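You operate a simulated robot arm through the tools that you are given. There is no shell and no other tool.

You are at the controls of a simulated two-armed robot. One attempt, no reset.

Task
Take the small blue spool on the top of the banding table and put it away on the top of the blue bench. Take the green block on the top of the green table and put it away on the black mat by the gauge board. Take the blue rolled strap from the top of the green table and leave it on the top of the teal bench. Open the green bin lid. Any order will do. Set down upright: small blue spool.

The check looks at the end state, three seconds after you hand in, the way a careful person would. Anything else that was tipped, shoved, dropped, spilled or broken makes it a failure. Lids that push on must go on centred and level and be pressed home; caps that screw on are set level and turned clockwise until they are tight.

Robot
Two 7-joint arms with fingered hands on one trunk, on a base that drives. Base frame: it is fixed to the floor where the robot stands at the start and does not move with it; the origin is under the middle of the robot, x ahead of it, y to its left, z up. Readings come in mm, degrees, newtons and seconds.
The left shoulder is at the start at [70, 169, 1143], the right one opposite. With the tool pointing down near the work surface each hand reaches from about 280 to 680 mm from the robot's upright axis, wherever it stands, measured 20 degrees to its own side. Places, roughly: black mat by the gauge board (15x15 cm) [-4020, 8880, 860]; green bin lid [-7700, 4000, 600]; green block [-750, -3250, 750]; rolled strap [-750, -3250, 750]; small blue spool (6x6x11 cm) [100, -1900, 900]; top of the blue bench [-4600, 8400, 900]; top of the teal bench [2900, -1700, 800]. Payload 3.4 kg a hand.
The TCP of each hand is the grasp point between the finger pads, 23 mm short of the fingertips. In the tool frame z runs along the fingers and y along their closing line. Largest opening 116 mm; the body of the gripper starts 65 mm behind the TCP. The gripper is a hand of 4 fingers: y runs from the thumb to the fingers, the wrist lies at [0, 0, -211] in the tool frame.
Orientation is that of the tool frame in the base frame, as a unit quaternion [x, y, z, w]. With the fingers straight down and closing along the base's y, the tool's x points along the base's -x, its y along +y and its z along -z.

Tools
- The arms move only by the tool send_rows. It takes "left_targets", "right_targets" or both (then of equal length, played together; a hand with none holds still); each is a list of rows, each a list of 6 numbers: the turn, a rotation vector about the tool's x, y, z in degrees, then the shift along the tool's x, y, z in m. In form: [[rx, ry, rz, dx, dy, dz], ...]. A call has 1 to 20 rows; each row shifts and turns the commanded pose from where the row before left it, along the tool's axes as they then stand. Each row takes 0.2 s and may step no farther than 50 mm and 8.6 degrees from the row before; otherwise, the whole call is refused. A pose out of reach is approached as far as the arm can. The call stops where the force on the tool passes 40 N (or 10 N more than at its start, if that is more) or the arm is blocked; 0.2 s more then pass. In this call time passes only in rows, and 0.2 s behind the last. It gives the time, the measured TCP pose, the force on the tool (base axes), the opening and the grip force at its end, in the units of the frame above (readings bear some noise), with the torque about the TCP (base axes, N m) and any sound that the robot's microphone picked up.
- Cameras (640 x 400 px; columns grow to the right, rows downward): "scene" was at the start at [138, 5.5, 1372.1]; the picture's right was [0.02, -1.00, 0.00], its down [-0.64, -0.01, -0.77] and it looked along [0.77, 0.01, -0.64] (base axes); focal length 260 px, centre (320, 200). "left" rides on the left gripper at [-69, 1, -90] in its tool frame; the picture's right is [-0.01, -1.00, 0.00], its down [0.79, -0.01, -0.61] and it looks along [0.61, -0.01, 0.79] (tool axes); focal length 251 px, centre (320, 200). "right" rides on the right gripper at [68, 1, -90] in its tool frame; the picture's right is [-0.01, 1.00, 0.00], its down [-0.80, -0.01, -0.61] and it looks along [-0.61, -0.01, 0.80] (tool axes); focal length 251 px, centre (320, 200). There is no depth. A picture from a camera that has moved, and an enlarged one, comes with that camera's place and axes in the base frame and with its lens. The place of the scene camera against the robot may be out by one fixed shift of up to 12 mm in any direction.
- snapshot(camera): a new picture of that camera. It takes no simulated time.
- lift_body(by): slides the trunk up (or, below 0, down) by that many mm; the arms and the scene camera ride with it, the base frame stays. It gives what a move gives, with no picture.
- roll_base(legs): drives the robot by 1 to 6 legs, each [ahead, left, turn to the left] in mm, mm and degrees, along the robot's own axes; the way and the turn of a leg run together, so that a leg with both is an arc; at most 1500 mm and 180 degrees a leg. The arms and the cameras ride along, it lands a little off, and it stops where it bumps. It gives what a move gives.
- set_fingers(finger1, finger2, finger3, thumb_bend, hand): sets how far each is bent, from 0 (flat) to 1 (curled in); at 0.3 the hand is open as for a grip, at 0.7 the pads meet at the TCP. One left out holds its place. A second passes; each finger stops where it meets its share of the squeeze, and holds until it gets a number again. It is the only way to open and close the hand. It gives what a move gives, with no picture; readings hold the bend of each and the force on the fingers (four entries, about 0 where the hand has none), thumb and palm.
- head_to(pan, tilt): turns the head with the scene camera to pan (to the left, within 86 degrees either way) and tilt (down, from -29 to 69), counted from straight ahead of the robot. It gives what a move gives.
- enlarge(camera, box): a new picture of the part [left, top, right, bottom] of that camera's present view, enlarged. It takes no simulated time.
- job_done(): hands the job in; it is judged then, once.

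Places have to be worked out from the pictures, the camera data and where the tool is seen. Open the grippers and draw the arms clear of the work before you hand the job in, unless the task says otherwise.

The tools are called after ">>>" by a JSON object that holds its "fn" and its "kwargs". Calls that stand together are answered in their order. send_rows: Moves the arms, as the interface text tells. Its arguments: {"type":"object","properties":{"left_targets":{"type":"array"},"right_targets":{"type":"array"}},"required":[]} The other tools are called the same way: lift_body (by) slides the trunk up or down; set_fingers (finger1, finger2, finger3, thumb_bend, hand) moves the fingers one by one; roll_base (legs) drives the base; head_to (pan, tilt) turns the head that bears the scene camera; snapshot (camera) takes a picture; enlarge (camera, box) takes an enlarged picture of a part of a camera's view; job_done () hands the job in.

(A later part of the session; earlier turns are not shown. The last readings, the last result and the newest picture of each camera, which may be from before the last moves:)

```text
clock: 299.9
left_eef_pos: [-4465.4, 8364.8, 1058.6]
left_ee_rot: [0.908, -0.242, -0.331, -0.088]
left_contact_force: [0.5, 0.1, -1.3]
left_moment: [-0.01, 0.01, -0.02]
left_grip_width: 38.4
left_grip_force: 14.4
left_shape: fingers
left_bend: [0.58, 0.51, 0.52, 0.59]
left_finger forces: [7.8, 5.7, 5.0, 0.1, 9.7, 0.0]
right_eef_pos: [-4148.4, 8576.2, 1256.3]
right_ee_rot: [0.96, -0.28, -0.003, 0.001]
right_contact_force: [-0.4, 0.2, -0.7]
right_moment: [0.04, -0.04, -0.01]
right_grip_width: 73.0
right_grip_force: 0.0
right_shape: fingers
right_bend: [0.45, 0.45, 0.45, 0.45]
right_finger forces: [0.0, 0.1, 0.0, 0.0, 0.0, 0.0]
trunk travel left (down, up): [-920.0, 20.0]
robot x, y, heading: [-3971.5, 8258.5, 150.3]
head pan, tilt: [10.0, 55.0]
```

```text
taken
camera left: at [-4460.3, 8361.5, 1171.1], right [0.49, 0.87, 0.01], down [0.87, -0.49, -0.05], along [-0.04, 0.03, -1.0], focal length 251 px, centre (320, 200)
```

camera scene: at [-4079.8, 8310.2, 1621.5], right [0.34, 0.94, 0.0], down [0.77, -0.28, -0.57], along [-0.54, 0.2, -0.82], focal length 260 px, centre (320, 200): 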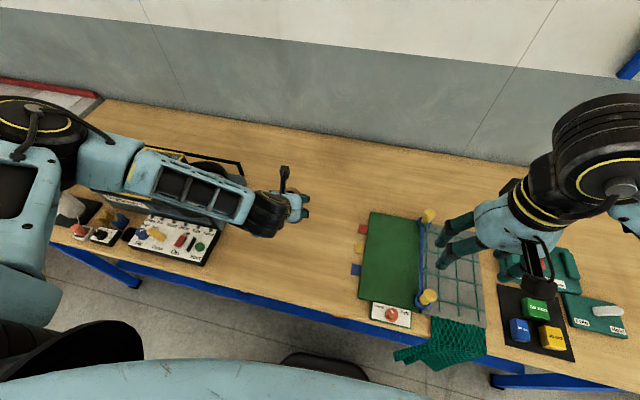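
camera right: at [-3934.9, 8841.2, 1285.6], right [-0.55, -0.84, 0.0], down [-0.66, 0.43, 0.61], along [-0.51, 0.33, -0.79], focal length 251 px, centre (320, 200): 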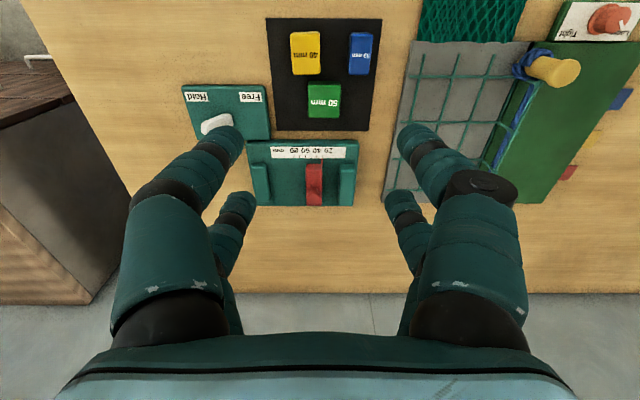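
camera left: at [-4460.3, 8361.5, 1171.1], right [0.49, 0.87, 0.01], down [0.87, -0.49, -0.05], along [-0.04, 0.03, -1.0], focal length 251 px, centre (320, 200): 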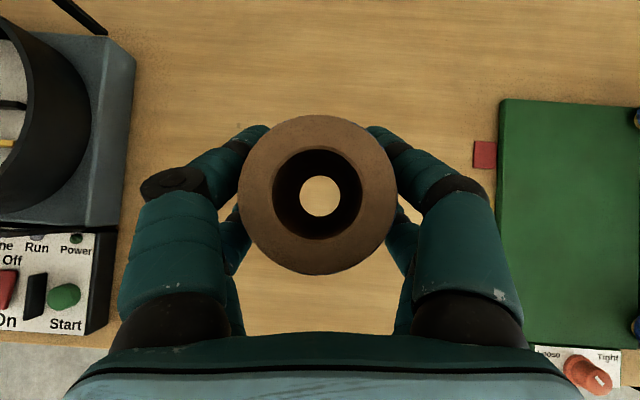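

Hand is at z≈1059 and the elbow is high (~1.4 m). I lower the trunk 95 mm, bringing the spool bottom to about 25 mm above the bench.

>>> {"fn": "lift_body", "kwargs": {"by": -95}}

>>> {"fn": "snapshot", "kwargs": {"camera": "left"}}

>>> {"fn": "snapshot", "kwargs": {"camera": "scene"}}

```text
clock: 301.2
left_eef_pos: [-4465.1, 8365.0, 963.8]
left_ee_rot: [0.908, -0.242, -0.33, -0.088]
left_contact_force: [-0.8, -0.4, -2.4]
left_moment: [0.04, 0.0, 0.02]
left_grip_width: 38.2
left_grip_force: 14.1
left_shape: fingers
left_bend: [0.58, 0.51, 0.52, 0.59]
left_finger forces: [7.8, 5.7, 5.0, 0.0, 9.7, 0.1]
right_eef_pos: [-4148.2, 8578.3, 1161.7]
right_ee_rot: [0.96, -0.28, -0.004, 0.0]
right_contact_force: [0.0, -0.5, 0.2]
right_moment: [0.0, 0.01, -0.01]
right_grip_width: 73.4
right_grip_force: 0.1
right_shape: fingers
right_bend: [0.45, 0.45, 0.45, 0.45]
right_finger forces: [0.0, 0.1, 0.0, 0.1, 0.1, 0.1]
trunk travel left (down, up): [-825.0, 115.0]
robot x, y, heading: [-3968.7, 8257.8, 150.2]
head pan, tilt: [10.0, 55.0]
```

```text
taken
camera left: at [-4460.5, 8362.2, 1075.5], right [0.49, 0.87, 0.01], down [0.87, -0.49, -0.05], along [-0.04, 0.03, -1.0], focal length 251 px, centre (320, 200)
```

left: 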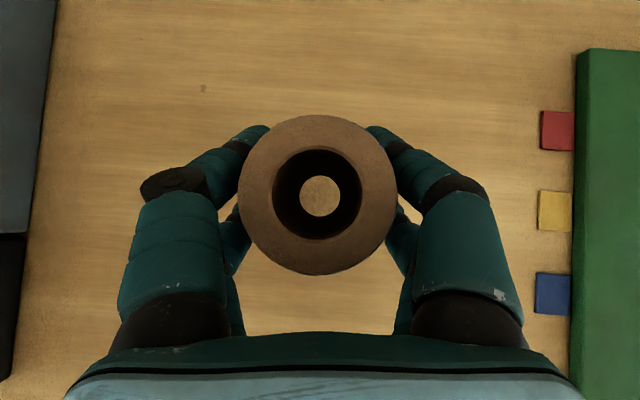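

```text
taken
camera scene: at [-4080.1, 8311.3, 1526.5], right [0.34, 0.94, 0.0], down [0.77, -0.28, -0.57], along [-0.54, 0.19, -0.82], focal length 260 px, centre (320, 200)
```

scene: 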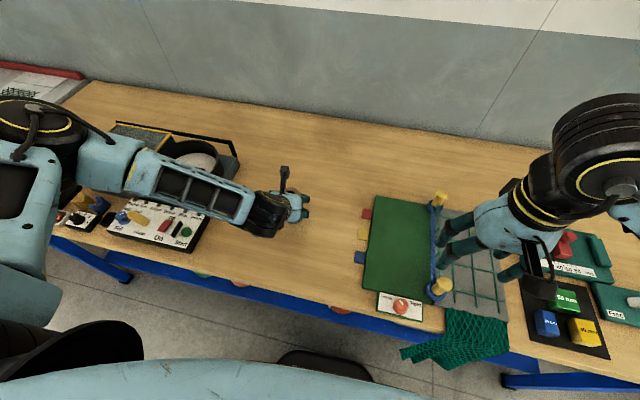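

Spool bottom is roughly 25 mm above the bench. I creep down with the arm.

>>> {"fn": "send_rows", "kwargs": {"left_targets": [[0, 0, 0, 0.0052, 0, 0.0061], [0, 0, 0, 0.0052, 0, 0.0061]]}}

>>> {"fn": "send_rows", "kwargs": {"left_targets": [[0, 0, 0, 0.0026, 0, 0.00305]]}}

>>> {"fn": "send_rows", "kwargs": {"left_targets": [[0, 0, 0, 0.0026, 0, 0.00305]]}}

```text
clock: 301.8
left_eef_pos: [-4465.4, 8365.8, 947.2]
left_ee_rot: [0.908, -0.241, -0.332, -0.088]
left_contact_force: [-0.3, -0.3, -1.7]
left_moment: [0.0, -0.02, 0.02]
left_grip_width: 38.3
left_grip_force: 14.5
left_shape: fingers
left_bend: [0.58, 0.51, 0.52, 0.59]
left_finger forces: [7.9, 5.7, 5.0, 0.1, 9.6, 0.0]
right_eef_pos: [-4148.9, 8578.8, 1159.8]
right_ee_rot: [0.96, -0.28, -0.004, 0.001]
right_contact_force: [-0.7, -0.2, -0.3]
right_moment: [-0.01, -0.01, 0.02]
right_grip_width: 72.9
right_grip_force: 0.0
right_shape: fingers
right_bend: [0.45, 0.45, 0.45, 0.45]
right_finger forces: [0.0, 0.0, 0.0, 0.1, 0.0, 0.0]
trunk travel left (down, up): [-825.0, 115.0]
robot x, y, heading: [-3970.8, 8259.5, 150.2]
head pan, tilt: [10.0, 55.0]
```

```text
clock: 302.2
left_eef_pos: [-4464.2, 8365.9, 943.2]
left_ee_rot: [0.908, -0.242, -0.331, -0.088]
left_contact_force: [-0.2, -0.6, -1.5]
left_moment: [-0.04, 0.02, 0.0]
left_grip_width: 38.4
left_grip_force: 13.9
left_shape: fingers
left_bend: [0.58, 0.51, 0.52, 0.59]
left_finger forces: [8.0, 5.7, 5.0, 0.0, 9.7, 0.0]
right_eef_pos: [-4149.2, 8578.1, 1159.2]
right_ee_rot: [0.96, -0.28, -0.004, 0.001]
right_contact_force: [-0.8, -0.7, -1.1]
right_moment: [-0.02, 0.0, -0.03]
right_grip_width: 73.0
right_grip_force: 0.0
right_shape: fingers
right_bend: [0.45, 0.45, 0.45, 0.45]
right_finger forces: [0.0, 0.1, 0.0, 0.0, 0.0, 0.0]
trunk travel left (down, up): [-825.0, 115.0]
robot x, y, heading: [-3971.3, 8260.3, 150.1]
head pan, tilt: [10.0, 55.0]
```

```text
clock: 302.6
left_eef_pos: [-4465.6, 8368.5, 939.6]
left_ee_rot: [0.908, -0.242, -0.33, -0.087]
left_contact_force: [0.2, -0.2, -2.1]
left_moment: [0.02, 0.01, 0.0]
left_grip_width: 38.3
left_grip_force: 14.3
left_shape: fingers
left_bend: [0.58, 0.51, 0.52, 0.59]
left_finger forces: [7.8, 5.7, 5.0, 0.0, 9.7, 0.0]
right_eef_pos: [-4149.4, 8577.7, 1159.6]
right_ee_rot: [0.96, -0.28, -0.004, 0.0]
right_contact_force: [0.4, 0.0, -0.6]
right_moment: [0.0, 0.02, 0.01]
right_grip_width: 73.0
right_grip_force: 0.1
right_shape: fingers
right_bend: [0.45, 0.45, 0.45, 0.45]
right_finger forces: [0.0, 0.0, 0.0, 0.1, 0.0, 0.0]
trunk travel left (down, up): [-825.0, 115.0]
robot x, y, heading: [-3969.6, 8256.9, 150.2]
head pan, tilt: [10.0, 55.0]
```

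No contact yet at 939.6; I keep creeping in 3 mm steps.

>>> {"fn": "send_rows", "kwargs": {"left_targets": [[0, 0, 0, 0.002, 0, 0.0023]]}}

>>> {"fn": "send_rows", "kwargs": {"left_targets": [[0, 0, 0, 0.002, 0, 0.0023]]}}

>>> {"fn": "enlarge", "kwargs": {"camera": "scene", "box": [220, 130, 380, 270]}}

```text
clock: 303.0
left_eef_pos: [-4466.2, 8366.5, 934.9]
left_ee_rot: [0.908, -0.241, -0.331, -0.087]
left_contact_force: [0.0, 1.1, -1.9]
left_moment: [0.0, 0.01, 0.02]
left_grip_width: 38.2
left_grip_force: 14.5
left_shape: fingers
left_bend: [0.58, 0.51, 0.52, 0.59]
left_finger forces: [7.8, 5.7, 5.0, 0.1, 9.5, 0.0]
right_eef_pos: [-4149.0, 8577.6, 1160.5]
right_ee_rot: [0.96, -0.28, -0.004, 0.001]
right_contact_force: [-0.6, 0.1, 0.3]
right_moment: [0.02, -0.01, 0.01]
right_grip_width: 73.2
right_grip_force: 0.1
right_shape: fingers
right_bend: [0.45, 0.45, 0.45, 0.45]
right_finger forces: [0.0, 0.0, 0.0, 0.1, 0.0, 0.0]
trunk travel left (down, up): [-825.0, 115.0]
robot x, y, heading: [-3969.3, 8259.0, 150.5]
head pan, tilt: [10.0, 55.0]
```

```text
clock: 303.4
left_eef_pos: [-4466.1, 8368.1, 933.0]
left_ee_rot: [0.908, -0.242, -0.332, -0.088]
left_contact_force: [-2.0, 0.6, 6.4]
left_moment: [-0.04, 0.04, -0.01]
left_grip_width: 38.0
left_grip_force: 15.4
left_shape: fingers
left_bend: [0.58, 0.51, 0.53, 0.59]
left_finger forces: [9.0, 6.2, 5.4, 0.0, 10.2, 0.0]
right_eef_pos: [-4147.6, 8576.8, 1161.1]
right_ee_rot: [0.96, -0.281, -0.005, 0.001]
right_contact_force: [0.3, -0.2, 0.2]
right_moment: [-0.02, -0.01, -0.01]
right_grip_width: 72.9
right_grip_force: 0.1
right_shape: fingers
right_bend: [0.45, 0.45, 0.45, 0.45]
right_finger forces: [0.0, 0.0, 0.0, 0.0, 0.0, 0.0]
trunk travel left (down, up): [-825.0, 115.0]
robot x, y, heading: [-3971.7, 8256.2, 150.4]
head pan, tilt: [10.0, 55.0]
```

```text
2.86 times, centred on (300, 200) of scene
camera zoom: at [-4079.0, 8311.1, 1526.8], right [0.34, 0.94, 0.0], down [0.77, -0.28, -0.57], along [-0.54, 0.19, -0.82], focal length 743 px, centre (377, 200)
```

zoom: 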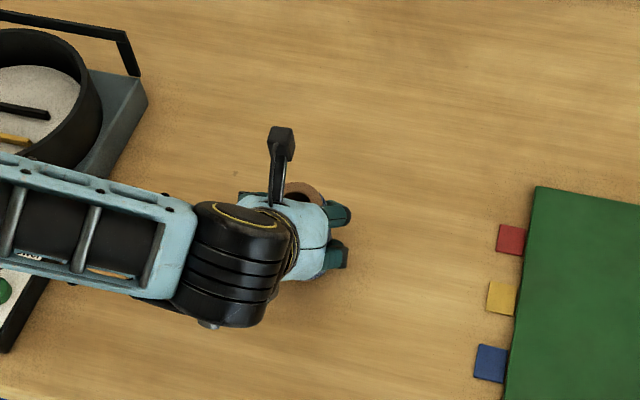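

Light contact (~8 N). I open the left hand to release the spool.

>>> {"fn": "set_fingers", "kwargs": {"hand": "left", "finger1": 0.42, "finger2": 0.42, "finger3": 0.42, "thumb_bend": 0.42}}

>>> {"fn": "snapshot", "kwargs": {"camera": "left"}}

```text
clock: 304.4
left_eef_pos: [-4466.8, 8366.8, 932.6]
left_ee_rot: [0.908, -0.242, -0.331, -0.088]
left_contact_force: [-0.2, -0.6, 0.7]
left_moment: [-0.03, 0.03, 0.0]
left_grip_width: 81.3
left_grip_force: 0.0
left_shape: fingers
left_bend: [0.42, 0.42, 0.42, 0.42]
left_finger forces: [0.0, 0.0, 0.0, 0.0, 0.1, 0.0]
right_eef_pos: [-4149.6, 8578.4, 1161.6]
right_ee_rot: [0.96, -0.281, -0.004, 0.001]
right_contact_force: [-0.4, 0.2, 0.8]
right_moment: [-0.02, 0.01, 0.04]
right_grip_width: 73.2
right_grip_force: 0.1
right_shape: fingers
right_bend: [0.45, 0.45, 0.45, 0.45]
right_finger forces: [0.0, 0.1, 0.1, 0.0, 0.0, 0.0]
trunk travel left (down, up): [-825.0, 115.0]
robot x, y, heading: [-3972.6, 8260.7, 150.1]
head pan, tilt: [10.0, 55.0]
```

```text
taken
camera left: at [-4460.9, 8362.8, 1044.8], right [0.49, 0.87, 0.01], down [0.87, -0.49, -0.05], along [-0.04, 0.03, -1.0], focal length 251 px, centre (320, 200)
```

left: 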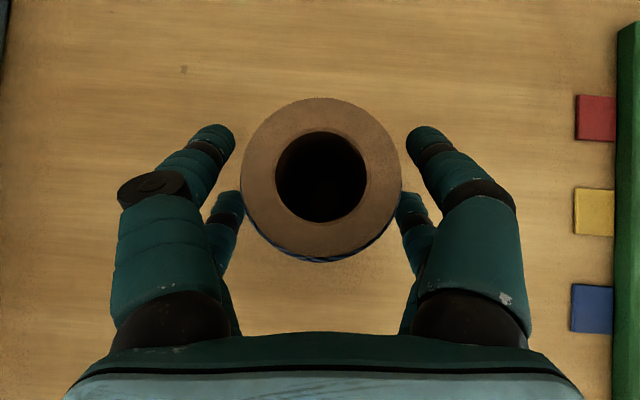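

The spool is released and standing upright. I withdraw along the tool axis (back and up).

>>> {"fn": "send_rows", "kwargs": {"left_targets": [[0, 0, 0, 0, 0, -0.015], [0, 0, 0, 0, 0, -0.025], [0, 0, 0, 0, 0, -0.035], [0, 0, 0, 0, 0, -0.04], [0, 0, 0, 0, 0, -0.04]]}}

>>> {"fn": "snapshot", "kwargs": {"camera": "left"}}

>>> {"fn": "snapshot", "kwargs": {"camera": "scene"}}

```text
clock: 305.6
left_eef_pos: [-4384.3, 8326.0, 1045.7]
left_ee_rot: [0.908, -0.242, -0.33, -0.087]
left_contact_force: [0.8, 0.5, -0.1]
left_moment: [-0.01, 0.01, 0.0]
left_grip_width: 81.9
left_grip_force: 0.1
left_shape: fingers
left_bend: [0.42, 0.42, 0.42, 0.42]
left_finger forces: [0.1, 0.0, 0.1, 0.0, 0.1, 0.0]
left hand out of reach, approached as far as the arm can: row 5
right_eef_pos: [-4148.9, 8578.5, 1161.0]
right_ee_rot: [0.96, -0.28, -0.004, 0.001]
right_contact_force: [-0.4, 0.0, 0.4]
right_moment: [0.01, 0.01, -0.01]
right_grip_width: 73.0
right_grip_force: 0.1
right_shape: fingers
right_bend: [0.45, 0.45, 0.45, 0.45]
right_finger forces: [0.0, 0.0, 0.1, 0.0, 0.0, 0.0]
trunk travel left (down, up): [-825.0, 115.0]
robot x, y, heading: [-3970.7, 8258.5, 150.3]
head pan, tilt: [10.0, 55.0]
```

```text
taken
camera left: at [-4379.2, 8323.1, 1158.9], right [0.49, 0.87, 0.0], down [0.87, -0.49, -0.05], along [-0.04, 0.03, -1.0], focal length 251 px, centre (320, 200)
```

left: 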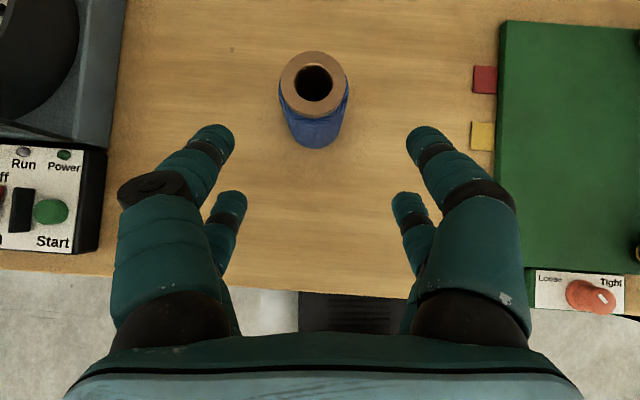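

```text
taken
camera scene: at [-4079.5, 8311.6, 1526.5], right [0.34, 0.94, 0.0], down [0.77, -0.28, -0.57], along [-0.54, 0.19, -0.82], focal length 260 px, centre (320, 200)
```

scene: 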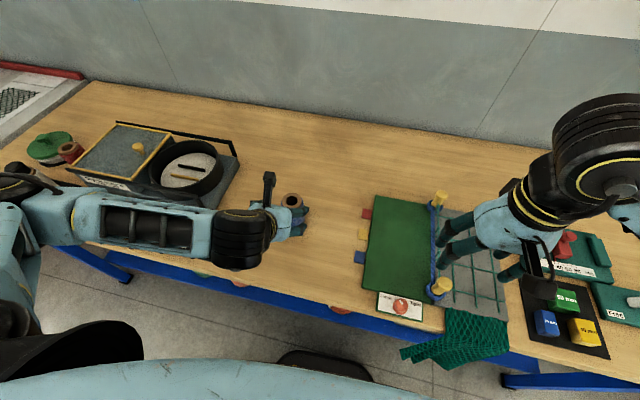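

Spool stands upright on the bench. I raise the trunk, back away and verify the bench scene.

>>> {"fn": "lift_body", "kwargs": {"by": 110}}

>>> {"fn": "roll_base", "kwargs": {"legs": [[-550, 0, 0]]}}

>>> {"fn": "head_to", "kwargs": {"pan": 0, "tilt": 35}}

>>> {"fn": "snapshot", "kwargs": {"camera": "scene"}}

>>> {"fn": "enlarge", "kwargs": {"camera": "scene", "box": [220, 150, 460, 300]}}

```text
clock: 307.0
left_eef_pos: [-4384.3, 8327.3, 1155.6]
left_ee_rot: [0.908, -0.241, -0.331, -0.086]
left_contact_force: [0.1, 0.0, 0.1]
left_moment: [-0.01, -0.02, 0.02]
left_grip_width: 81.5
left_grip_force: 0.0
left_shape: fingers
left_bend: [0.42, 0.42, 0.42, 0.42]
left_finger forces: [0.1, 0.0, 0.0, 0.0, 0.1, 0.1]
right_eef_pos: [-4149.0, 8577.1, 1270.3]
right_ee_rot: [0.96, -0.28, -0.004, 0.001]
right_contact_force: [0.0, -1.0, -1.0]
right_moment: [0.03, 0.0, -0.02]
right_grip_width: 73.2
right_grip_force: 0.1
right_shape: fingers
right_bend: [0.45, 0.45, 0.45, 0.45]
right_finger forces: [0.1, 0.0, 0.1, 0.1, 0.0, 0.0]
trunk travel left (down, up): [-935.0, 5.0]
robot x, y, heading: [-3973.1, 8259.7, 150.1]
head pan, tilt: [10.0, 55.0]
```

```text
clock: 310.1
left_eef_pos: [-3911.1, 8055.6, 1153.4]
left_ee_rot: [0.908, -0.243, -0.33, -0.087]
left_contact_force: [-0.7, 0.5, 0.2]
left_moment: [-0.03, 0.01, 0.02]
left_grip_width: 81.6
left_grip_force: 0.1
left_shape: fingers
left_bend: [0.42, 0.42, 0.42, 0.42]
left_finger forces: [0.1, 0.1, 0.0, 0.1, 0.0, 0.1]
right_eef_pos: [-3675.6, 8307.7, 1269.4]
right_ee_rot: [0.96, -0.281, -0.003, 0.002]
right_contact_force: [-0.2, -0.3, 0.6]
right_moment: [0.01, 0.0, -0.02]
right_grip_width: 73.2
right_grip_force: 0.1
right_shape: fingers
right_bend: [0.45, 0.45, 0.45, 0.45]
right_finger forces: [0.1, 0.0, 0.0, 0.0, 0.0, 0.1]
trunk travel left (down, up): [-935.0, 5.0]
robot x, y, heading: [-3498.4, 7985.0, 150.3]
head pan, tilt: [10.0, 55.0]
```

```text
clock: 311.0
left_eef_pos: [-3908.7, 8054.8, 1156.1]
left_ee_rot: [0.908, -0.243, -0.331, -0.088]
left_contact_force: [-0.3, 0.5, -0.3]
left_moment: [0.0, -0.03, -0.02]
left_grip_width: 81.6
left_grip_force: 0.0
left_shape: fingers
left_bend: [0.42, 0.42, 0.42, 0.42]
left_finger forces: [0.1, 0.1, 0.0, 0.0, 0.0, 0.0]
right_eef_pos: [-3672.9, 8304.4, 1270.9]
right_ee_rot: [0.96, -0.28, -0.004, 0.0]
right_contact_force: [0.0, 0.2, 0.2]
right_moment: [0.02, -0.03, -0.01]
right_grip_width: 73.1
right_grip_force: 0.1
right_shape: fingers
right_bend: [0.45, 0.45, 0.45, 0.45]
right_finger forces: [0.1, 0.1, 0.0, 0.1, 0.1, 0.0]
trunk travel left (down, up): [-935.0, 5.0]
robot x, y, heading: [-3495.8, 7985.1, 150.2]
head pan, tilt: [0.0, 35.0]
```

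```text
taken
camera scene: at [-3613.3, 8058.1, 1664.7], right [0.5, 0.87, 0.0], down [0.5, -0.29, -0.82], along [-0.71, 0.41, -0.57], focal length 260 px, centre (320, 200)
```

scene: 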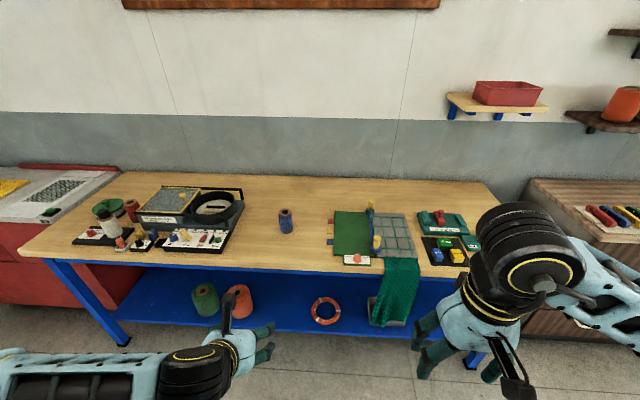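

```text
2.67 times, centred on (340, 225) of scene
camera zoom: at [-3613.3, 8058.1, 1664.7], right [0.5, 0.87, 0.0], down [0.5, -0.29, -0.82], along [-0.71, 0.41, -0.57], focal length 693 px, centre (267, 133)
```

zoom: 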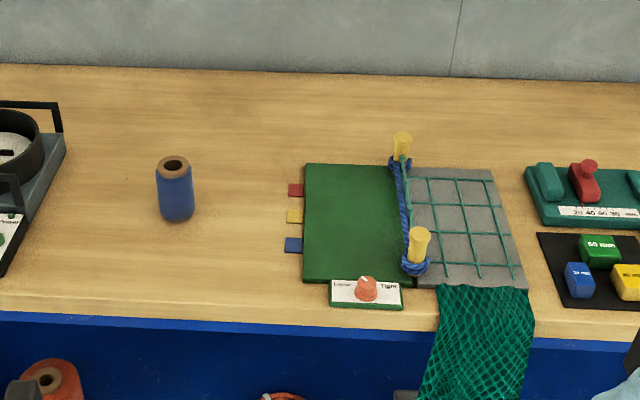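

Both placements look right. Now to the green bin: I strafe left back along the aisle.

>>> {"fn": "roll_base", "kwargs": {"legs": [[0, 1450, 0], [0, 1450, 0]]}}

>>> {"fn": "head_to", "kwargs": {"pan": 70, "tilt": 20}}

>>> {"fn": "snapshot", "kwargs": {"camera": "scene"}}

```text
clock: 325.1
left_eef_pos: [-5416.9, 5569.5, 1154.9]
left_ee_rot: [0.902, -0.265, -0.328, -0.095]
left_contact_force: [0.4, 1.0, 0.1]
left_moment: [-0.02, -0.02, 0.01]
left_grip_width: 81.8
left_grip_force: 0.1
left_shape: fingers
left_bend: [0.42, 0.42, 0.42, 0.42]
left_finger forces: [0.1, 0.1, 0.0, 0.0, 0.1, 0.1]
right_eef_pos: [-5169.7, 5809.1, 1269.3]
right_ee_rot: [0.953, -0.303, -0.004, 0.001]
right_contact_force: [-0.1, 0.7, -0.1]
right_moment: [0.01, 0.01, 0.0]
right_grip_width: 73.3
right_grip_force: 0.2
right_shape: fingers
right_bend: [0.45, 0.45, 0.45, 0.45]
right_finger forces: [0.0, 0.1, 0.1, 0.0, 0.1, 0.1]
trunk travel left (down, up): [-935.0, 5.0]
robot x, y, heading: [-5010.5, 5478.2, 147.1]
head pan, tilt: [0.0, 35.0]
```

```text
clock: 326.5
left_eef_pos: [-5417.2, 5568.2, 1157.2]
left_ee_rot: [0.902, -0.264, -0.329, -0.096]
left_contact_force: [0.0, 0.2, -0.2]
left_moment: [0.01, -0.01, -0.03]
left_grip_width: 81.6
left_grip_force: 0.0
left_shape: fingers
left_bend: [0.42, 0.42, 0.42, 0.42]
left_finger forces: [0.0, 0.1, 0.1, 0.0, 0.0, 0.0]
right_eef_pos: [-5169.3, 5808.7, 1270.4]
right_ee_rot: [0.953, -0.304, -0.004, 0.001]
right_contact_force: [-0.2, 0.9, -0.3]
right_moment: [-0.05, -0.01, 0.02]
right_grip_width: 73.1
right_grip_force: 0.0
right_shape: fingers
right_bend: [0.45, 0.45, 0.45, 0.45]
right_finger forces: [0.0, 0.0, 0.0, 0.0, 0.0, 0.0]
trunk travel left (down, up): [-935.0, 5.0]
robot x, y, heading: [-5006.2, 5480.2, 147.3]
head pan, tilt: [70.0, 20.0]
```

```text
taken
camera scene: at [-5121.6, 5454.2, 1688.5], right [-0.61, 0.8, 0.0], down [0.27, 0.21, -0.94], along [-0.75, -0.57, -0.34], focal length 260 px, centre (320, 200)
```

scene: 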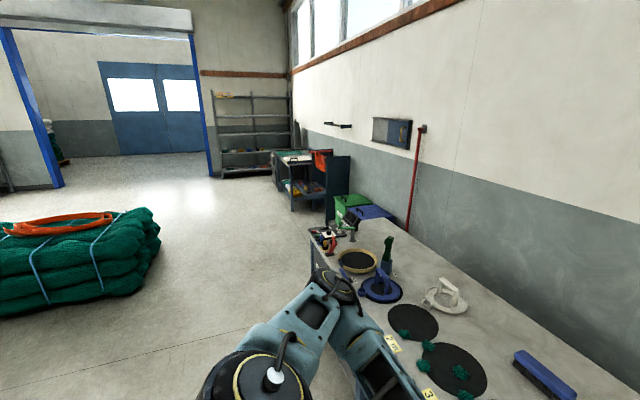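

Passing the grey bench; heading drifted to 147. I correct and continue left until in front of the bins.

>>> {"fn": "roll_base", "kwargs": {"legs": [[0, 0, 2.8], [-40, 1300, 0], [0, 1300, 0]]}}

>>> {"fn": "head_to", "kwargs": {"pan": 0, "tilt": 30}}

>>> {"fn": "snapshot", "kwargs": {"camera": "scene"}}

```text
clock: 339.7
left_eef_pos: [-6649.8, 3217.9, 1156.1]
left_ee_rot: [0.915, -0.216, -0.333, -0.078]
left_contact_force: [0.0, -0.2, 0.6]
left_moment: [0.0, 0.0, -0.02]
left_grip_width: 81.7
left_grip_force: 0.2
left_shape: fingers
left_bend: [0.42, 0.42, 0.42, 0.42]
left_finger forces: [0.0, 0.0, 0.0, 0.1, 0.0, 0.0]
right_eef_pos: [-6428.4, 3480.3, 1270.3]
right_ee_rot: [0.968, -0.253, -0.003, 0.001]
right_contact_force: [0.4, -0.1, -0.2]
right_moment: [-0.01, 0.01, 0.0]
right_grip_width: 73.1
right_grip_force: 0.1
right_shape: fingers
right_bend: [0.45, 0.45, 0.45, 0.45]
right_finger forces: [0.0, 0.0, 0.0, 0.0, 0.1, 0.0]
trunk travel left (down, up): [-935.0, 5.0]
robot x, y, heading: [-6235.8, 3172.5, 153.7]
head pan, tilt: [70.0, 20.0]
```

```text
clock: 341.1
left_eef_pos: [-6650.5, 3216.5, 1154.5]
left_ee_rot: [0.915, -0.216, -0.333, -0.077]
left_contact_force: [0.1, 0.7, -1.3]
left_moment: [0.03, -0.03, 0.02]
left_grip_width: 81.7
left_grip_force: 0.0
left_shape: fingers
left_bend: [0.42, 0.42, 0.42, 0.42]
left_finger forces: [0.1, 0.0, 0.0, 0.1, 0.0, 0.0]
right_eef_pos: [-6429.2, 3481.1, 1269.9]
right_ee_rot: [0.968, -0.252, -0.004, 0.001]
right_contact_force: [-0.2, 0.6, -0.1]
right_moment: [0.01, 0.01, 0.01]
right_grip_width: 73.1
right_grip_force: 0.0
right_shape: fingers
right_bend: [0.45, 0.45, 0.45, 0.45]
right_finger forces: [0.0, 0.1, 0.0, 0.1, 0.1, 0.0]
trunk travel left (down, up): [-935.0, 5.0]
robot x, y, heading: [-6235.1, 3171.5, 153.4]
head pan, tilt: [0.0, 30.0]
```

```text
taken
camera scene: at [-6357.1, 3237.6, 1672.5], right [0.45, 0.89, 0.0], down [0.45, -0.22, -0.87], along [-0.77, 0.39, -0.5], focal length 260 px, centre (320, 200)
```

scene: 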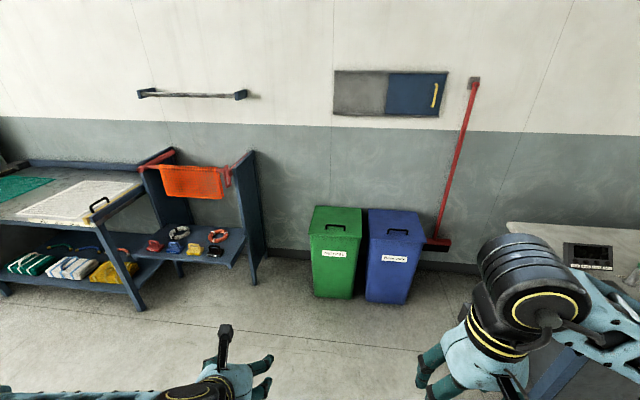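

The green and blue bins are straight ahead. I zoom on the green lid.

>>> {"fn": "enlarge", "kwargs": {"camera": "scene", "box": [280, 190, 450, 310]}}

```text
3.33 times, centred on (365, 250) of scene
camera zoom: at [-6357.1, 3237.6, 1672.5], right [0.45, 0.89, 0.0], down [0.45, -0.22, -0.87], along [-0.77, 0.39, -0.5], focal length 866 px, centre (170, 33)
```

zoom: 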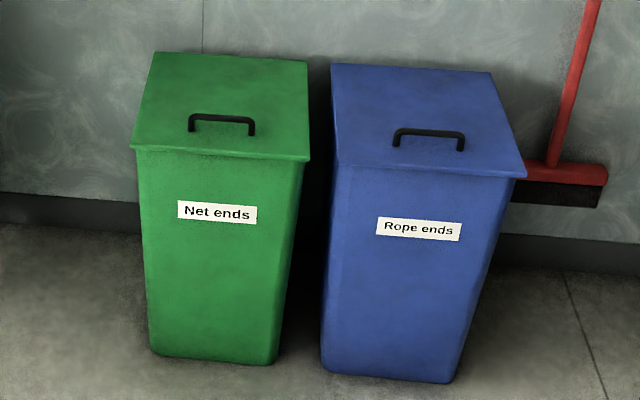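

The lid has a U-shaped bar handle near its front edge, hinge at the back by the wall. I'll lift it with the left hand (gripping the bar) and push it over from beneath with the right. First I drive in front of it, squared at heading ≈147°.

>>> {"fn": "roll_base", "kwargs": {"legs": [[0, 0, -6.5], [700, -91, 0]]}}

>>> {"fn": "head_to", "kwargs": {"pan": 5, "tilt": 50}}

>>> {"fn": "snapshot", "kwargs": {"camera": "scene"}}

```text
clock: 345.6
left_eef_pos: [-7186.0, 3737.1, 1155.6]
left_ee_rot: [0.9, -0.272, -0.327, -0.098]
left_contact_force: [0.4, 0.6, 1.3]
left_moment: [0.0, -0.01, 0.0]
left_grip_width: 81.7
left_grip_force: 0.1
left_shape: fingers
left_bend: [0.42, 0.42, 0.42, 0.42]
left_finger forces: [0.1, 0.1, 0.1, 0.0, 0.0, 0.0]
right_eef_pos: [-6933.5, 3971.8, 1270.4]
right_ee_rot: [0.95, -0.313, -0.004, 0.0]
right_contact_force: [0.2, -0.6, 1.1]
right_moment: [-0.02, 0.02, 0.02]
right_grip_width: 73.2
right_grip_force: 0.0
right_shape: fingers
right_bend: [0.45, 0.45, 0.45, 0.45]
right_finger forces: [0.0, 0.0, 0.0, 0.0, 0.0, 0.0]
trunk travel left (down, up): [-935.0, 5.0]
robot x, y, heading: [-6775.5, 3642.1, 146.0]
head pan, tilt: [0.0, 30.0]
```

```text
clock: 346.4
left_eef_pos: [-7186.7, 3737.4, 1156.5]
left_ee_rot: [0.899, -0.273, -0.328, -0.099]
left_contact_force: [0.6, -0.3, -1.0]
left_moment: [-0.04, 0.02, -0.02]
left_grip_width: 81.8
left_grip_force: 0.0
left_shape: fingers
left_bend: [0.42, 0.42, 0.42, 0.42]
left_finger forces: [0.0, 0.1, 0.1, 0.0, 0.1, 0.0]
right_eef_pos: [-6935.1, 3972.3, 1269.4]
right_ee_rot: [0.95, -0.312, -0.005, 0.0]
right_contact_force: [0.2, 0.2, -0.4]
right_moment: [0.04, 0.0, 0.02]
right_grip_width: 73.2
right_grip_force: 0.0
right_shape: fingers
right_bend: [0.45, 0.45, 0.45, 0.45]
right_finger forces: [0.0, 0.0, 0.1, 0.1, 0.1, 0.0]
trunk travel left (down, up): [-935.0, 5.0]
robot x, y, heading: [-6780.1, 3641.5, 146.0]
head pan, tilt: [5.0, 50.0]
```

```text
taken
camera scene: at [-6886.3, 3710.2, 1643.0], right [0.48, 0.88, 0.0], down [0.67, -0.37, -0.64], along [-0.56, 0.31, -0.77], focal length 260 px, centre (320, 200)
```

scene: 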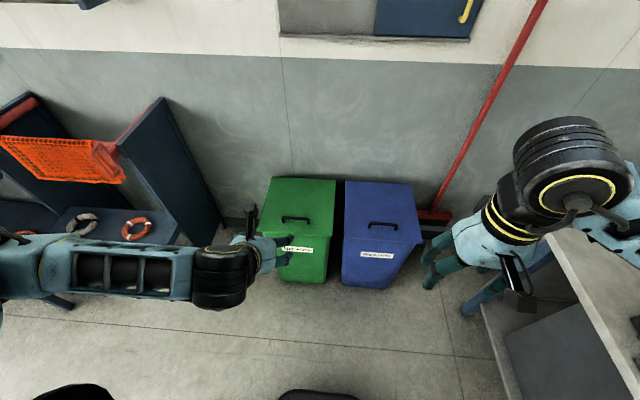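

I zoom on the lid to get its handle and edges precisely.

>>> {"fn": "enlarge", "kwargs": {"camera": "scene", "box": [230, 160, 440, 300]}}

```text
2.86 times, centred on (335, 230) of scene
camera zoom: at [-6886.3, 3710.2, 1643.0], right [0.48, 0.88, 0.0], down [0.67, -0.37, -0.64], along [-0.56, 0.31, -0.77], focal length 743 px, centre (277, 114)
```

zoom: 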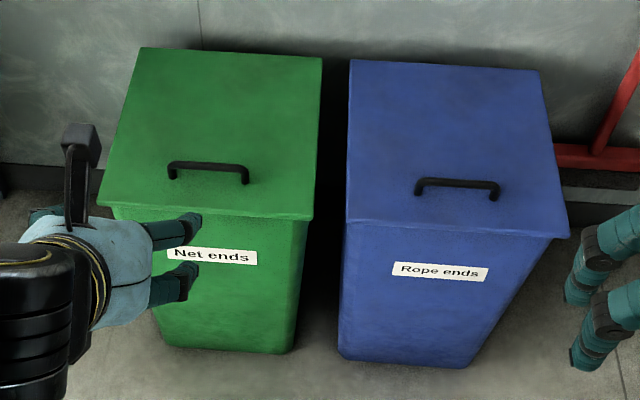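

The lid lies flat at z≈630, 350×361 mm, handle bar centred at about [-7553,3952] with its bar at z≈672, hinge ~305 mm behind it. I restore the left hand to vertical and then yaw it 90° so it can pinch the bar.

>>> {"fn": "send_rows", "kwargs": {"left_targets": [[0, 8.05, 0, 0, 0, 0], [0, 8.05, 0, 0, 0, 0], [0, 8.05, 0, 0, 0, 0], [0, 8.05, 0, 0, 0, 0], [0, 8.05, 0, 0, 0, 0]]}}

>>> {"fn": "send_rows", "kwargs": {"left_targets": [[0, 0, 8.2, 0, 0, 0], [0, 0, 8.2, 0, 0, 0], [0, 0, 8.2, 0, 0, 0], [0, 0, 8.2, 0, 0, 0], [0, 0, 8.2, 0, 0, 0]]}}

>>> {"fn": "snapshot", "kwargs": {"camera": "scene"}}

```text
clock: 347.6
left_eef_pos: [-7187.9, 3737.9, 1156.1]
left_ee_rot: [0.957, -0.29, 0.003, 0.002]
left_contact_force: [-0.2, -0.2, 0.9]
left_moment: [0.02, -0.01, -0.03]
left_grip_width: 81.7
left_grip_force: 0.1
left_shape: fingers
left_bend: [0.42, 0.42, 0.42, 0.42]
left_finger forces: [0.0, 0.1, 0.1, 0.1, 0.0, 0.0]
right_eef_pos: [-6935.1, 3973.0, 1269.6]
right_ee_rot: [0.95, -0.313, -0.004, 0.0]
right_contact_force: [0.7, 0.7, 0.2]
right_moment: [0.0, -0.02, 0.01]
right_grip_width: 73.0
right_grip_force: 0.1
right_shape: fingers
right_bend: [0.45, 0.45, 0.45, 0.45]
right_finger forces: [0.0, 0.0, 0.1, 0.0, 0.1, 0.0]
trunk travel left (down, up): [-935.0, 5.0]
robot x, y, heading: [-6780.1, 3639.6, 146.1]
head pan, tilt: [5.0, 50.0]
```

```text
clock: 348.8
left_eef_pos: [-7186.8, 3738.1, 1154.9]
left_ee_rot: [0.794, -0.608, 0.003, 0.0]
left_contact_force: [0.0, -0.3, -0.5]
left_moment: [-0.01, -0.02, 0.0]
left_grip_width: 81.4
left_grip_force: 0.2
left_shape: fingers
left_bend: [0.42, 0.42, 0.42, 0.42]
left_finger forces: [0.0, 0.1, 0.1, 0.0, 0.0, 0.0]
right_eef_pos: [-6934.4, 3972.6, 1269.7]
right_ee_rot: [0.95, -0.312, -0.004, 0.0]
right_contact_force: [-0.5, -0.3, -0.3]
right_moment: [0.01, -0.04, 0.05]
right_grip_width: 73.3
right_grip_force: 0.1
right_shape: fingers
right_bend: [0.45, 0.45, 0.45, 0.45]
right_finger forces: [0.0, 0.0, 0.0, 0.0, 0.1, 0.0]
trunk travel left (down, up): [-935.0, 5.0]
robot x, y, heading: [-6779.1, 3640.1, 146.3]
head pan, tilt: [5.0, 50.0]
```

```text
taken
camera scene: at [-6886.0, 3709.9, 1643.0], right [0.48, 0.88, 0.0], down [0.67, -0.37, -0.64], along [-0.56, 0.31, -0.77], focal length 260 px, centre (320, 200)
```

scene: 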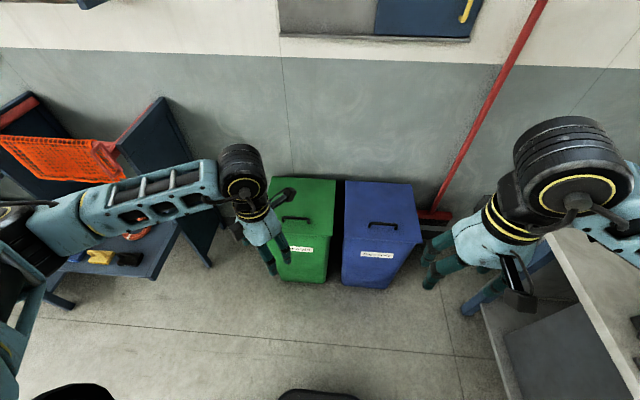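

Reachable so far; I continue the yaw by 48° so the closing line is along the lid's depth direction (heading ≈147°).

>>> {"fn": "send_rows", "kwargs": {"left_targets": [[0, 0, 8.03, 0, 0, 0], [0, 0, 8.03, 0, 0, 0], [0, 0, 8.03, 0, 0, 0], [0, 0, 8.03, 0, 0, 0], [0, 0, 8.03, 0, 0, 0], [0, 0, 8.03, 0, 0, 0]]}}

>>> {"fn": "roll_base", "kwargs": {"legs": [[380, 42, 0.8]]}}

>>> {"fn": "snapshot", "kwargs": {"camera": "scene"}}

>>> {"fn": "snapshot", "kwargs": {"camera": "left"}}

```text
clock: 350.2
left_eef_pos: [-7186.5, 3737.1, 1155.6]
left_ee_rot: [-0.478, 0.878, -0.003, 0.001]
left_contact_force: [-0.1, 0.1, -0.1]
left_moment: [0.02, 0.0, -0.02]
left_grip_width: 81.8
left_grip_force: 0.0
left_shape: fingers
left_bend: [0.42, 0.42, 0.42, 0.42]
left_finger forces: [0.0, 0.0, 0.0, 0.1, 0.0, 0.0]
right_eef_pos: [-6934.5, 3971.6, 1270.8]
right_ee_rot: [0.95, -0.313, -0.004, 0.0]
right_contact_force: [0.2, -0.1, 0.3]
right_moment: [-0.02, 0.0, -0.01]
right_grip_width: 73.2
right_grip_force: 0.0
right_shape: fingers
right_bend: [0.45, 0.45, 0.45, 0.45]
right_finger forces: [0.1, 0.1, 0.0, 0.1, 0.1, 0.1]
trunk travel left (down, up): [-935.0, 5.0]
robot x, y, heading: [-6779.3, 3640.8, 146.3]
head pan, tilt: [5.0, 50.0]
```

```text
clock: 352.6
left_eef_pos: [-7524.8, 3907.7, 1156.9]
left_ee_rot: [-0.481, 0.877, -0.002, 0.001]
left_contact_force: [-0.1, -0.3, 0.7]
left_moment: [-0.02, 0.01, -0.01]
left_grip_width: 81.7
left_grip_force: 0.2
left_shape: fingers
left_bend: [0.42, 0.42, 0.42, 0.42]
left_finger forces: [0.0, 0.0, 0.0, 0.1, 0.0, 0.0]
right_eef_pos: [-7273.5, 4144.9, 1272.3]
right_ee_rot: [0.951, -0.309, -0.004, 0.0]
right_contact_force: [0.2, -0.2, -0.5]
right_moment: [0.0, 0.03, 0.01]
right_grip_width: 72.9
right_grip_force: 0.0
right_shape: fingers
right_bend: [0.45, 0.45, 0.45, 0.45]
right_finger forces: [0.1, 0.0, 0.1, 0.1, 0.0, 0.0]
trunk travel left (down, up): [-935.0, 5.0]
robot x, y, heading: [-7118.3, 3817.0, 146.6]
head pan, tilt: [5.0, 50.0]
```

```text
taken
camera scene: at [-7222.9, 3882.1, 1643.2], right [0.47, 0.88, 0.0], down [0.67, -0.36, -0.64], along [-0.57, 0.31, -0.76], focal length 260 px, centre (320, 200)
```

scene: 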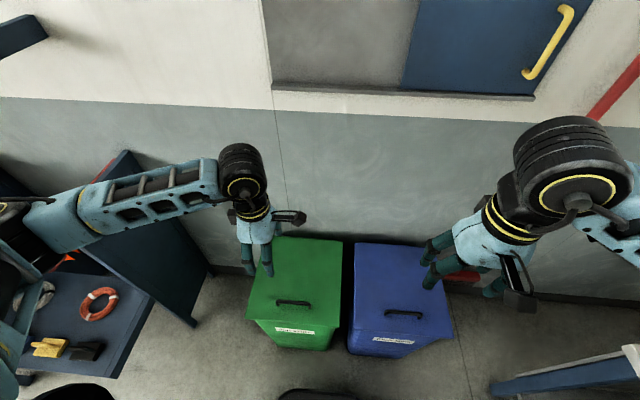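

```text
taken
camera left: at [-7488.0, 3966.5, 1246.3], right [0.85, -0.53, 0.0], down [-0.42, -0.67, 0.61], along [-0.32, -0.52, -0.79], focal length 251 px, centre (320, 200)
```

left: 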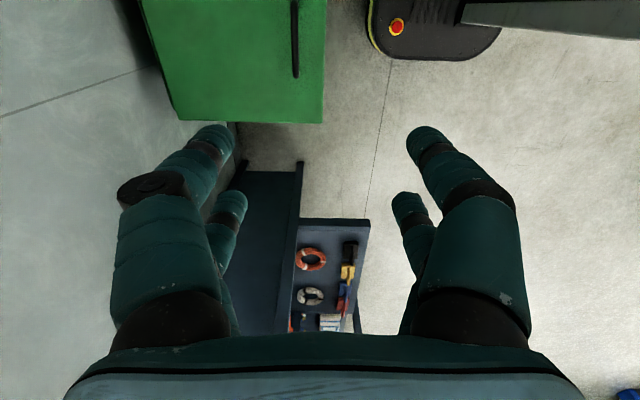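

The left hand is yawed correctly and almost above the lid. I go 90 mm closer and lower the trunk 340 mm so the hands reach the lid level.

>>> {"fn": "roll_base", "kwargs": {"legs": [[90, 0, 0.4]]}}

>>> {"fn": "lift_body", "kwargs": {"by": -340}}

>>> {"fn": "head_to", "kwargs": {"pan": 10, "tilt": 60}}

>>> {"fn": "snapshot", "kwargs": {"camera": "scene"}}

>>> {"fn": "snapshot", "kwargs": {"camera": "left"}}

```text
clock: 353.7
left_eef_pos: [-7593.8, 3950.3, 1158.9]
left_ee_rot: [-0.484, 0.875, 0.001, -0.001]
left_contact_force: [0.6, 0.5, 0.7]
left_moment: [0.02, 0.04, 0.0]
left_grip_width: 81.5
left_grip_force: 0.0
left_shape: fingers
left_bend: [0.42, 0.42, 0.42, 0.42]
left_finger forces: [0.0, 0.0, 0.0, 0.0, 0.0, 0.0]
right_eef_pos: [-7344.4, 4187.4, 1272.6]
right_ee_rot: [0.952, -0.307, -0.007, -0.001]
right_contact_force: [-0.1, -0.5, -0.7]
right_moment: [0.04, 0.02, 0.0]
right_grip_width: 72.8
right_grip_force: 0.1
right_shape: fingers
right_bend: [0.45, 0.45, 0.45, 0.45]
right_finger forces: [0.0, 0.0, 0.2, 0.0, 0.0, 0.0]
trunk travel left (down, up): [-935.0, 5.0]
robot x, y, heading: [-7191.5, 3863.4, 146.8]
head pan, tilt: [5.0, 50.0]
```

```text
clock: 357.0
left_eef_pos: [-7600.4, 3954.4, 816.6]
left_ee_rot: [-0.485, 0.875, -0.003, 0.001]
left_contact_force: [0.0, 0.2, 0.4]
left_moment: [0.04, 0.0, -0.02]
left_grip_width: 81.4
left_grip_force: 0.0
left_shape: fingers
left_bend: [0.42, 0.42, 0.42, 0.42]
left_finger forces: [0.0, 0.1, 0.0, 0.1, 0.0, 0.0]
right_eef_pos: [-7351.8, 4190.9, 931.1]
right_ee_rot: [0.952, -0.306, -0.004, 0.0]
right_contact_force: [0.0, -1.1, 0.0]
right_moment: [-0.01, 0.0, 0.01]
right_grip_width: 73.3
right_grip_force: 0.1
right_shape: fingers
right_bend: [0.45, 0.45, 0.45, 0.45]
right_finger forces: [0.0, 0.0, 0.0, 0.0, 0.0, 0.0]
trunk travel left (down, up): [-595.0, 345.0]
robot x, y, heading: [-7190.1, 3860.1, 147.0]
head pan, tilt: [5.0, 50.0]
```

```text
clock: 357.7
left_eef_pos: [-7597.4, 3954.3, 815.4]
left_ee_rot: [-0.485, 0.875, -0.003, 0.001]
left_contact_force: [0.2, -0.1, -0.2]
left_moment: [-0.01, 0.01, -0.01]
left_grip_width: 81.7
left_grip_force: 0.1
left_shape: fingers
left_bend: [0.42, 0.42, 0.42, 0.42]
left_finger forces: [0.0, 0.0, 0.1, 0.1, 0.0, 0.1]
right_eef_pos: [-7350.6, 4190.2, 929.6]
right_ee_rot: [0.952, -0.306, -0.004, 0.0]
right_contact_force: [-0.5, 0.4, -0.1]
right_moment: [0.02, -0.04, -0.05]
right_grip_width: 73.2
right_grip_force: 0.1
right_shape: fingers
right_bend: [0.45, 0.45, 0.45, 0.45]
right_finger forces: [0.1, 0.1, 0.0, 0.0, 0.0, 0.0]
trunk travel left (down, up): [-595.0, 345.0]
robot x, y, heading: [-7190.7, 3864.3, 147.1]
head pan, tilt: [10.0, 60.0]
```

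```text
taken
camera scene: at [-7291.5, 3919.8, 1290.5], right [0.39, 0.92, 0.0], down [0.8, -0.34, -0.5], along [-0.46, 0.2, -0.87], focal length 260 px, centre (320, 200)
```

scene: 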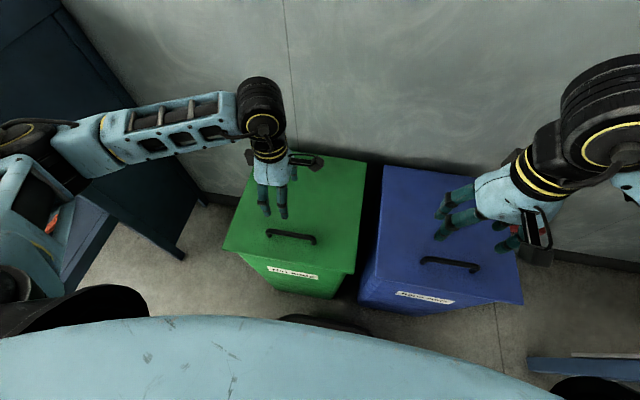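

```text
taken
camera left: at [-7563.0, 4012.3, 905.5], right [0.85, -0.52, 0.0], down [-0.42, -0.67, 0.61], along [-0.32, -0.52, -0.79], focal length 251 px, centre (320, 200)
```

left: 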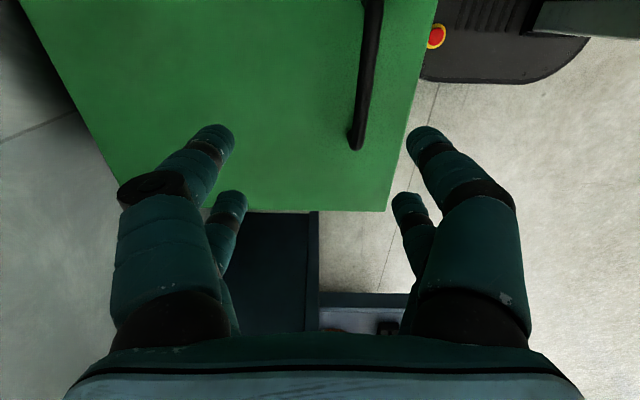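

The bar is parallel to the tool's x axis and ~39 mm toward me, ~30 mm right of the TCP. I move over it and descend to z≈715.

>>> {"fn": "send_rows", "kwargs": {"left_targets": [[0, 0, 0, -0.01, -0.0129, 0.0333], [0, 0, 0, -0.01, -0.0129, 0.0333], [0, 0, 0, -0.01, -0.0129, 0.0333]]}}

>>> {"fn": "snapshot", "kwargs": {"camera": "left"}}

>>> {"fn": "enlarge", "kwargs": {"camera": "scene", "box": [200, 120, 400, 300]}}

```text
clock: 358.5
left_eef_pos: [-7552.7, 3957.4, 717.6]
left_ee_rot: [-0.483, 0.875, -0.002, 0.0]
left_contact_force: [0.4, 0.6, -0.4]
left_moment: [0.03, 0.01, -0.02]
left_grip_width: 81.9
left_grip_force: 0.0
left_shape: fingers
left_bend: [0.42, 0.42, 0.42, 0.42]
left_finger forces: [0.0, 0.1, 0.0, 0.1, 0.0, 0.0]
right_eef_pos: [-7350.3, 4191.7, 929.8]
right_ee_rot: [0.952, -0.306, -0.004, 0.0]
right_contact_force: [0.1, 0.5, -0.1]
right_moment: [0.02, 0.02, 0.0]
right_grip_width: 73.0
right_grip_force: 0.1
right_shape: fingers
right_bend: [0.45, 0.45, 0.45, 0.45]
right_finger forces: [0.0, 0.1, 0.0, 0.0, 0.1, 0.0]
trunk travel left (down, up): [-595.0, 345.0]
robot x, y, heading: [-7188.3, 3864.3, 147.2]
head pan, tilt: [10.0, 60.0]
```

```text
taken
camera left: at [-7516.0, 4015.5, 806.7], right [0.85, -0.52, 0.0], down [-0.42, -0.68, 0.61], along [-0.32, -0.52, -0.79], focal length 251 px, centre (320, 200)
```

left: 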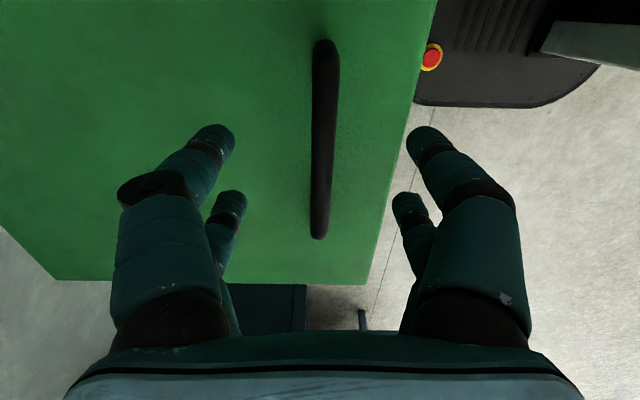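

```text
2.22 times, centred on (300, 210) of scene
camera zoom: at [-7291.4, 3919.8, 1290.5], right [0.39, 0.92, 0.0], down [0.8, -0.34, -0.5], along [-0.46, 0.2, -0.87], focal length 578 px, centre (364, 178)
```

zoom: 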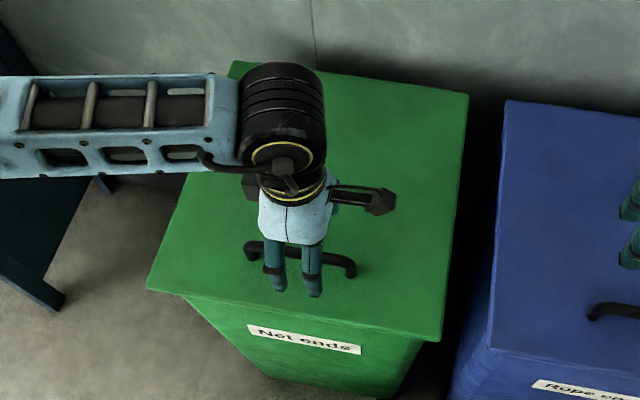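

The bar is centred between the fingers (offset ~7 mm). I shift slightly and descend to bring the bar to the TCP (z≈673).

>>> {"fn": "send_rows", "kwargs": {"left_targets": [[0, 0, 0, 0.007, -0.002, 0.015], [0, 0, 0, 0, 0, 0.015], [0, 0, 0, 0, 0, 0.014]]}}

>>> {"fn": "snapshot", "kwargs": {"camera": "left"}}

>>> {"fn": "enlarge", "kwargs": {"camera": "scene", "box": [200, 120, 400, 300]}}

```text
clock: 359.3
left_eef_pos: [-7554.1, 3951.2, 672.5]
left_ee_rot: [-0.484, 0.875, -0.002, 0.001]
left_contact_force: [-0.1, 0.5, 0.3]
left_moment: [-0.02, -0.02, 0.0]
left_grip_width: 81.5
left_grip_force: 0.1
left_shape: fingers
left_bend: [0.42, 0.42, 0.42, 0.42]
left_finger forces: [0.0, 0.0, 0.0, 0.0, 0.0, 0.1]
right_eef_pos: [-7350.5, 4192.7, 930.3]
right_ee_rot: [0.952, -0.306, -0.005, 0.001]
right_contact_force: [0.0, -0.5, 0.1]
right_moment: [0.0, 0.0, 0.01]
right_grip_width: 73.4
right_grip_force: 0.0
right_shape: fingers
right_bend: [0.45, 0.45, 0.45, 0.45]
right_finger forces: [0.1, 0.1, 0.0, 0.1, 0.0, 0.0]
trunk travel left (down, up): [-595.0, 345.0]
robot x, y, heading: [-7195.8, 3863.9, 146.9]
head pan, tilt: [10.0, 60.0]
```

```text
taken
camera left: at [-7517.1, 4009.3, 761.7], right [0.85, -0.52, 0.0], down [-0.42, -0.68, 0.61], along [-0.32, -0.52, -0.79], focal length 251 px, centre (320, 200)
```

left: 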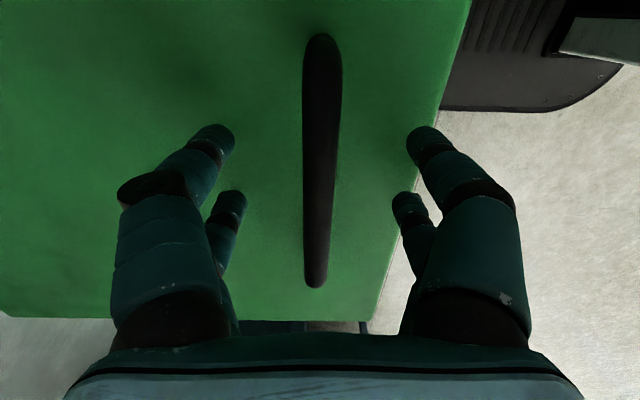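

```text
2.22 times, centred on (300, 210) of scene
camera zoom: at [-7291.6, 3919.8, 1290.4], right [0.39, 0.92, 0.0], down [0.8, -0.34, -0.5], along [-0.46, 0.2, -0.87], focal length 578 px, centre (364, 178)
```

zoom: 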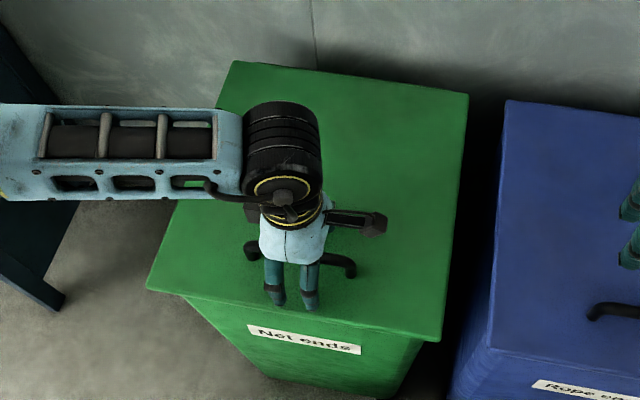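

Bar is exactly at TCP height and centred. I close the left hand on the bar.

>>> {"fn": "set_fingers", "kwargs": {"hand": "left", "finger1": 0.72, "finger2": 0.72, "finger3": 0.72, "thumb_bend": 0.72}}

>>> {"fn": "snapshot", "kwargs": {"camera": "left"}}

```text
clock: 360.3
left_eef_pos: [-7554.3, 3951.4, 672.8]
left_ee_rot: [-0.484, 0.875, -0.002, 0.001]
left_contact_force: [-0.2, 1.6, -2.8]
left_moment: [-0.01, 0.0, 0.0]
left_grip_width: 0.2
left_grip_force: 3.7
left_shape: fingers
left_bend: [0.71, 0.71, 0.71, 0.71]
left_finger forces: [2.1, 2.2, 1.3, 0.0, 1.7, 0.1]
right_eef_pos: [-7349.9, 4191.1, 930.3]
right_ee_rot: [0.952, -0.306, -0.003, 0.0]
right_contact_force: [0.7, -0.4, -0.3]
right_moment: [0.03, 0.0, 0.02]
right_grip_width: 73.2
right_grip_force: 0.1
right_shape: fingers
right_bend: [0.45, 0.45, 0.45, 0.45]
right_finger forces: [0.0, 0.1, 0.0, 0.1, 0.0, 0.0]
trunk travel left (down, up): [-595.0, 345.0]
robot x, y, heading: [-7191.4, 3862.8, 147.0]
head pan, tilt: [10.0, 60.0]
```

```text
taken
camera left: at [-7517.3, 4009.4, 761.7], right [0.85, -0.52, 0.0], down [-0.42, -0.67, 0.61], along [-0.32, -0.52, -0.79], focal length 251 px, centre (320, 200)
```

left: 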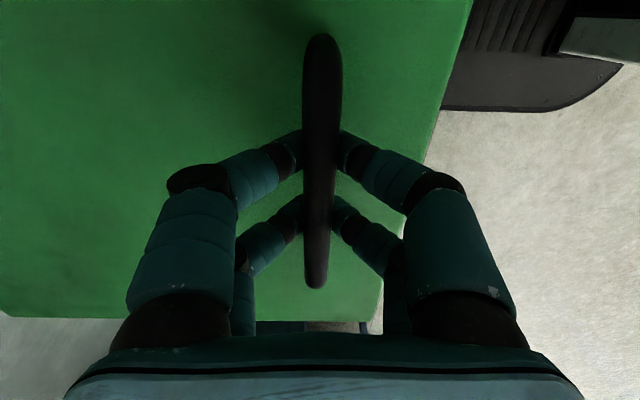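

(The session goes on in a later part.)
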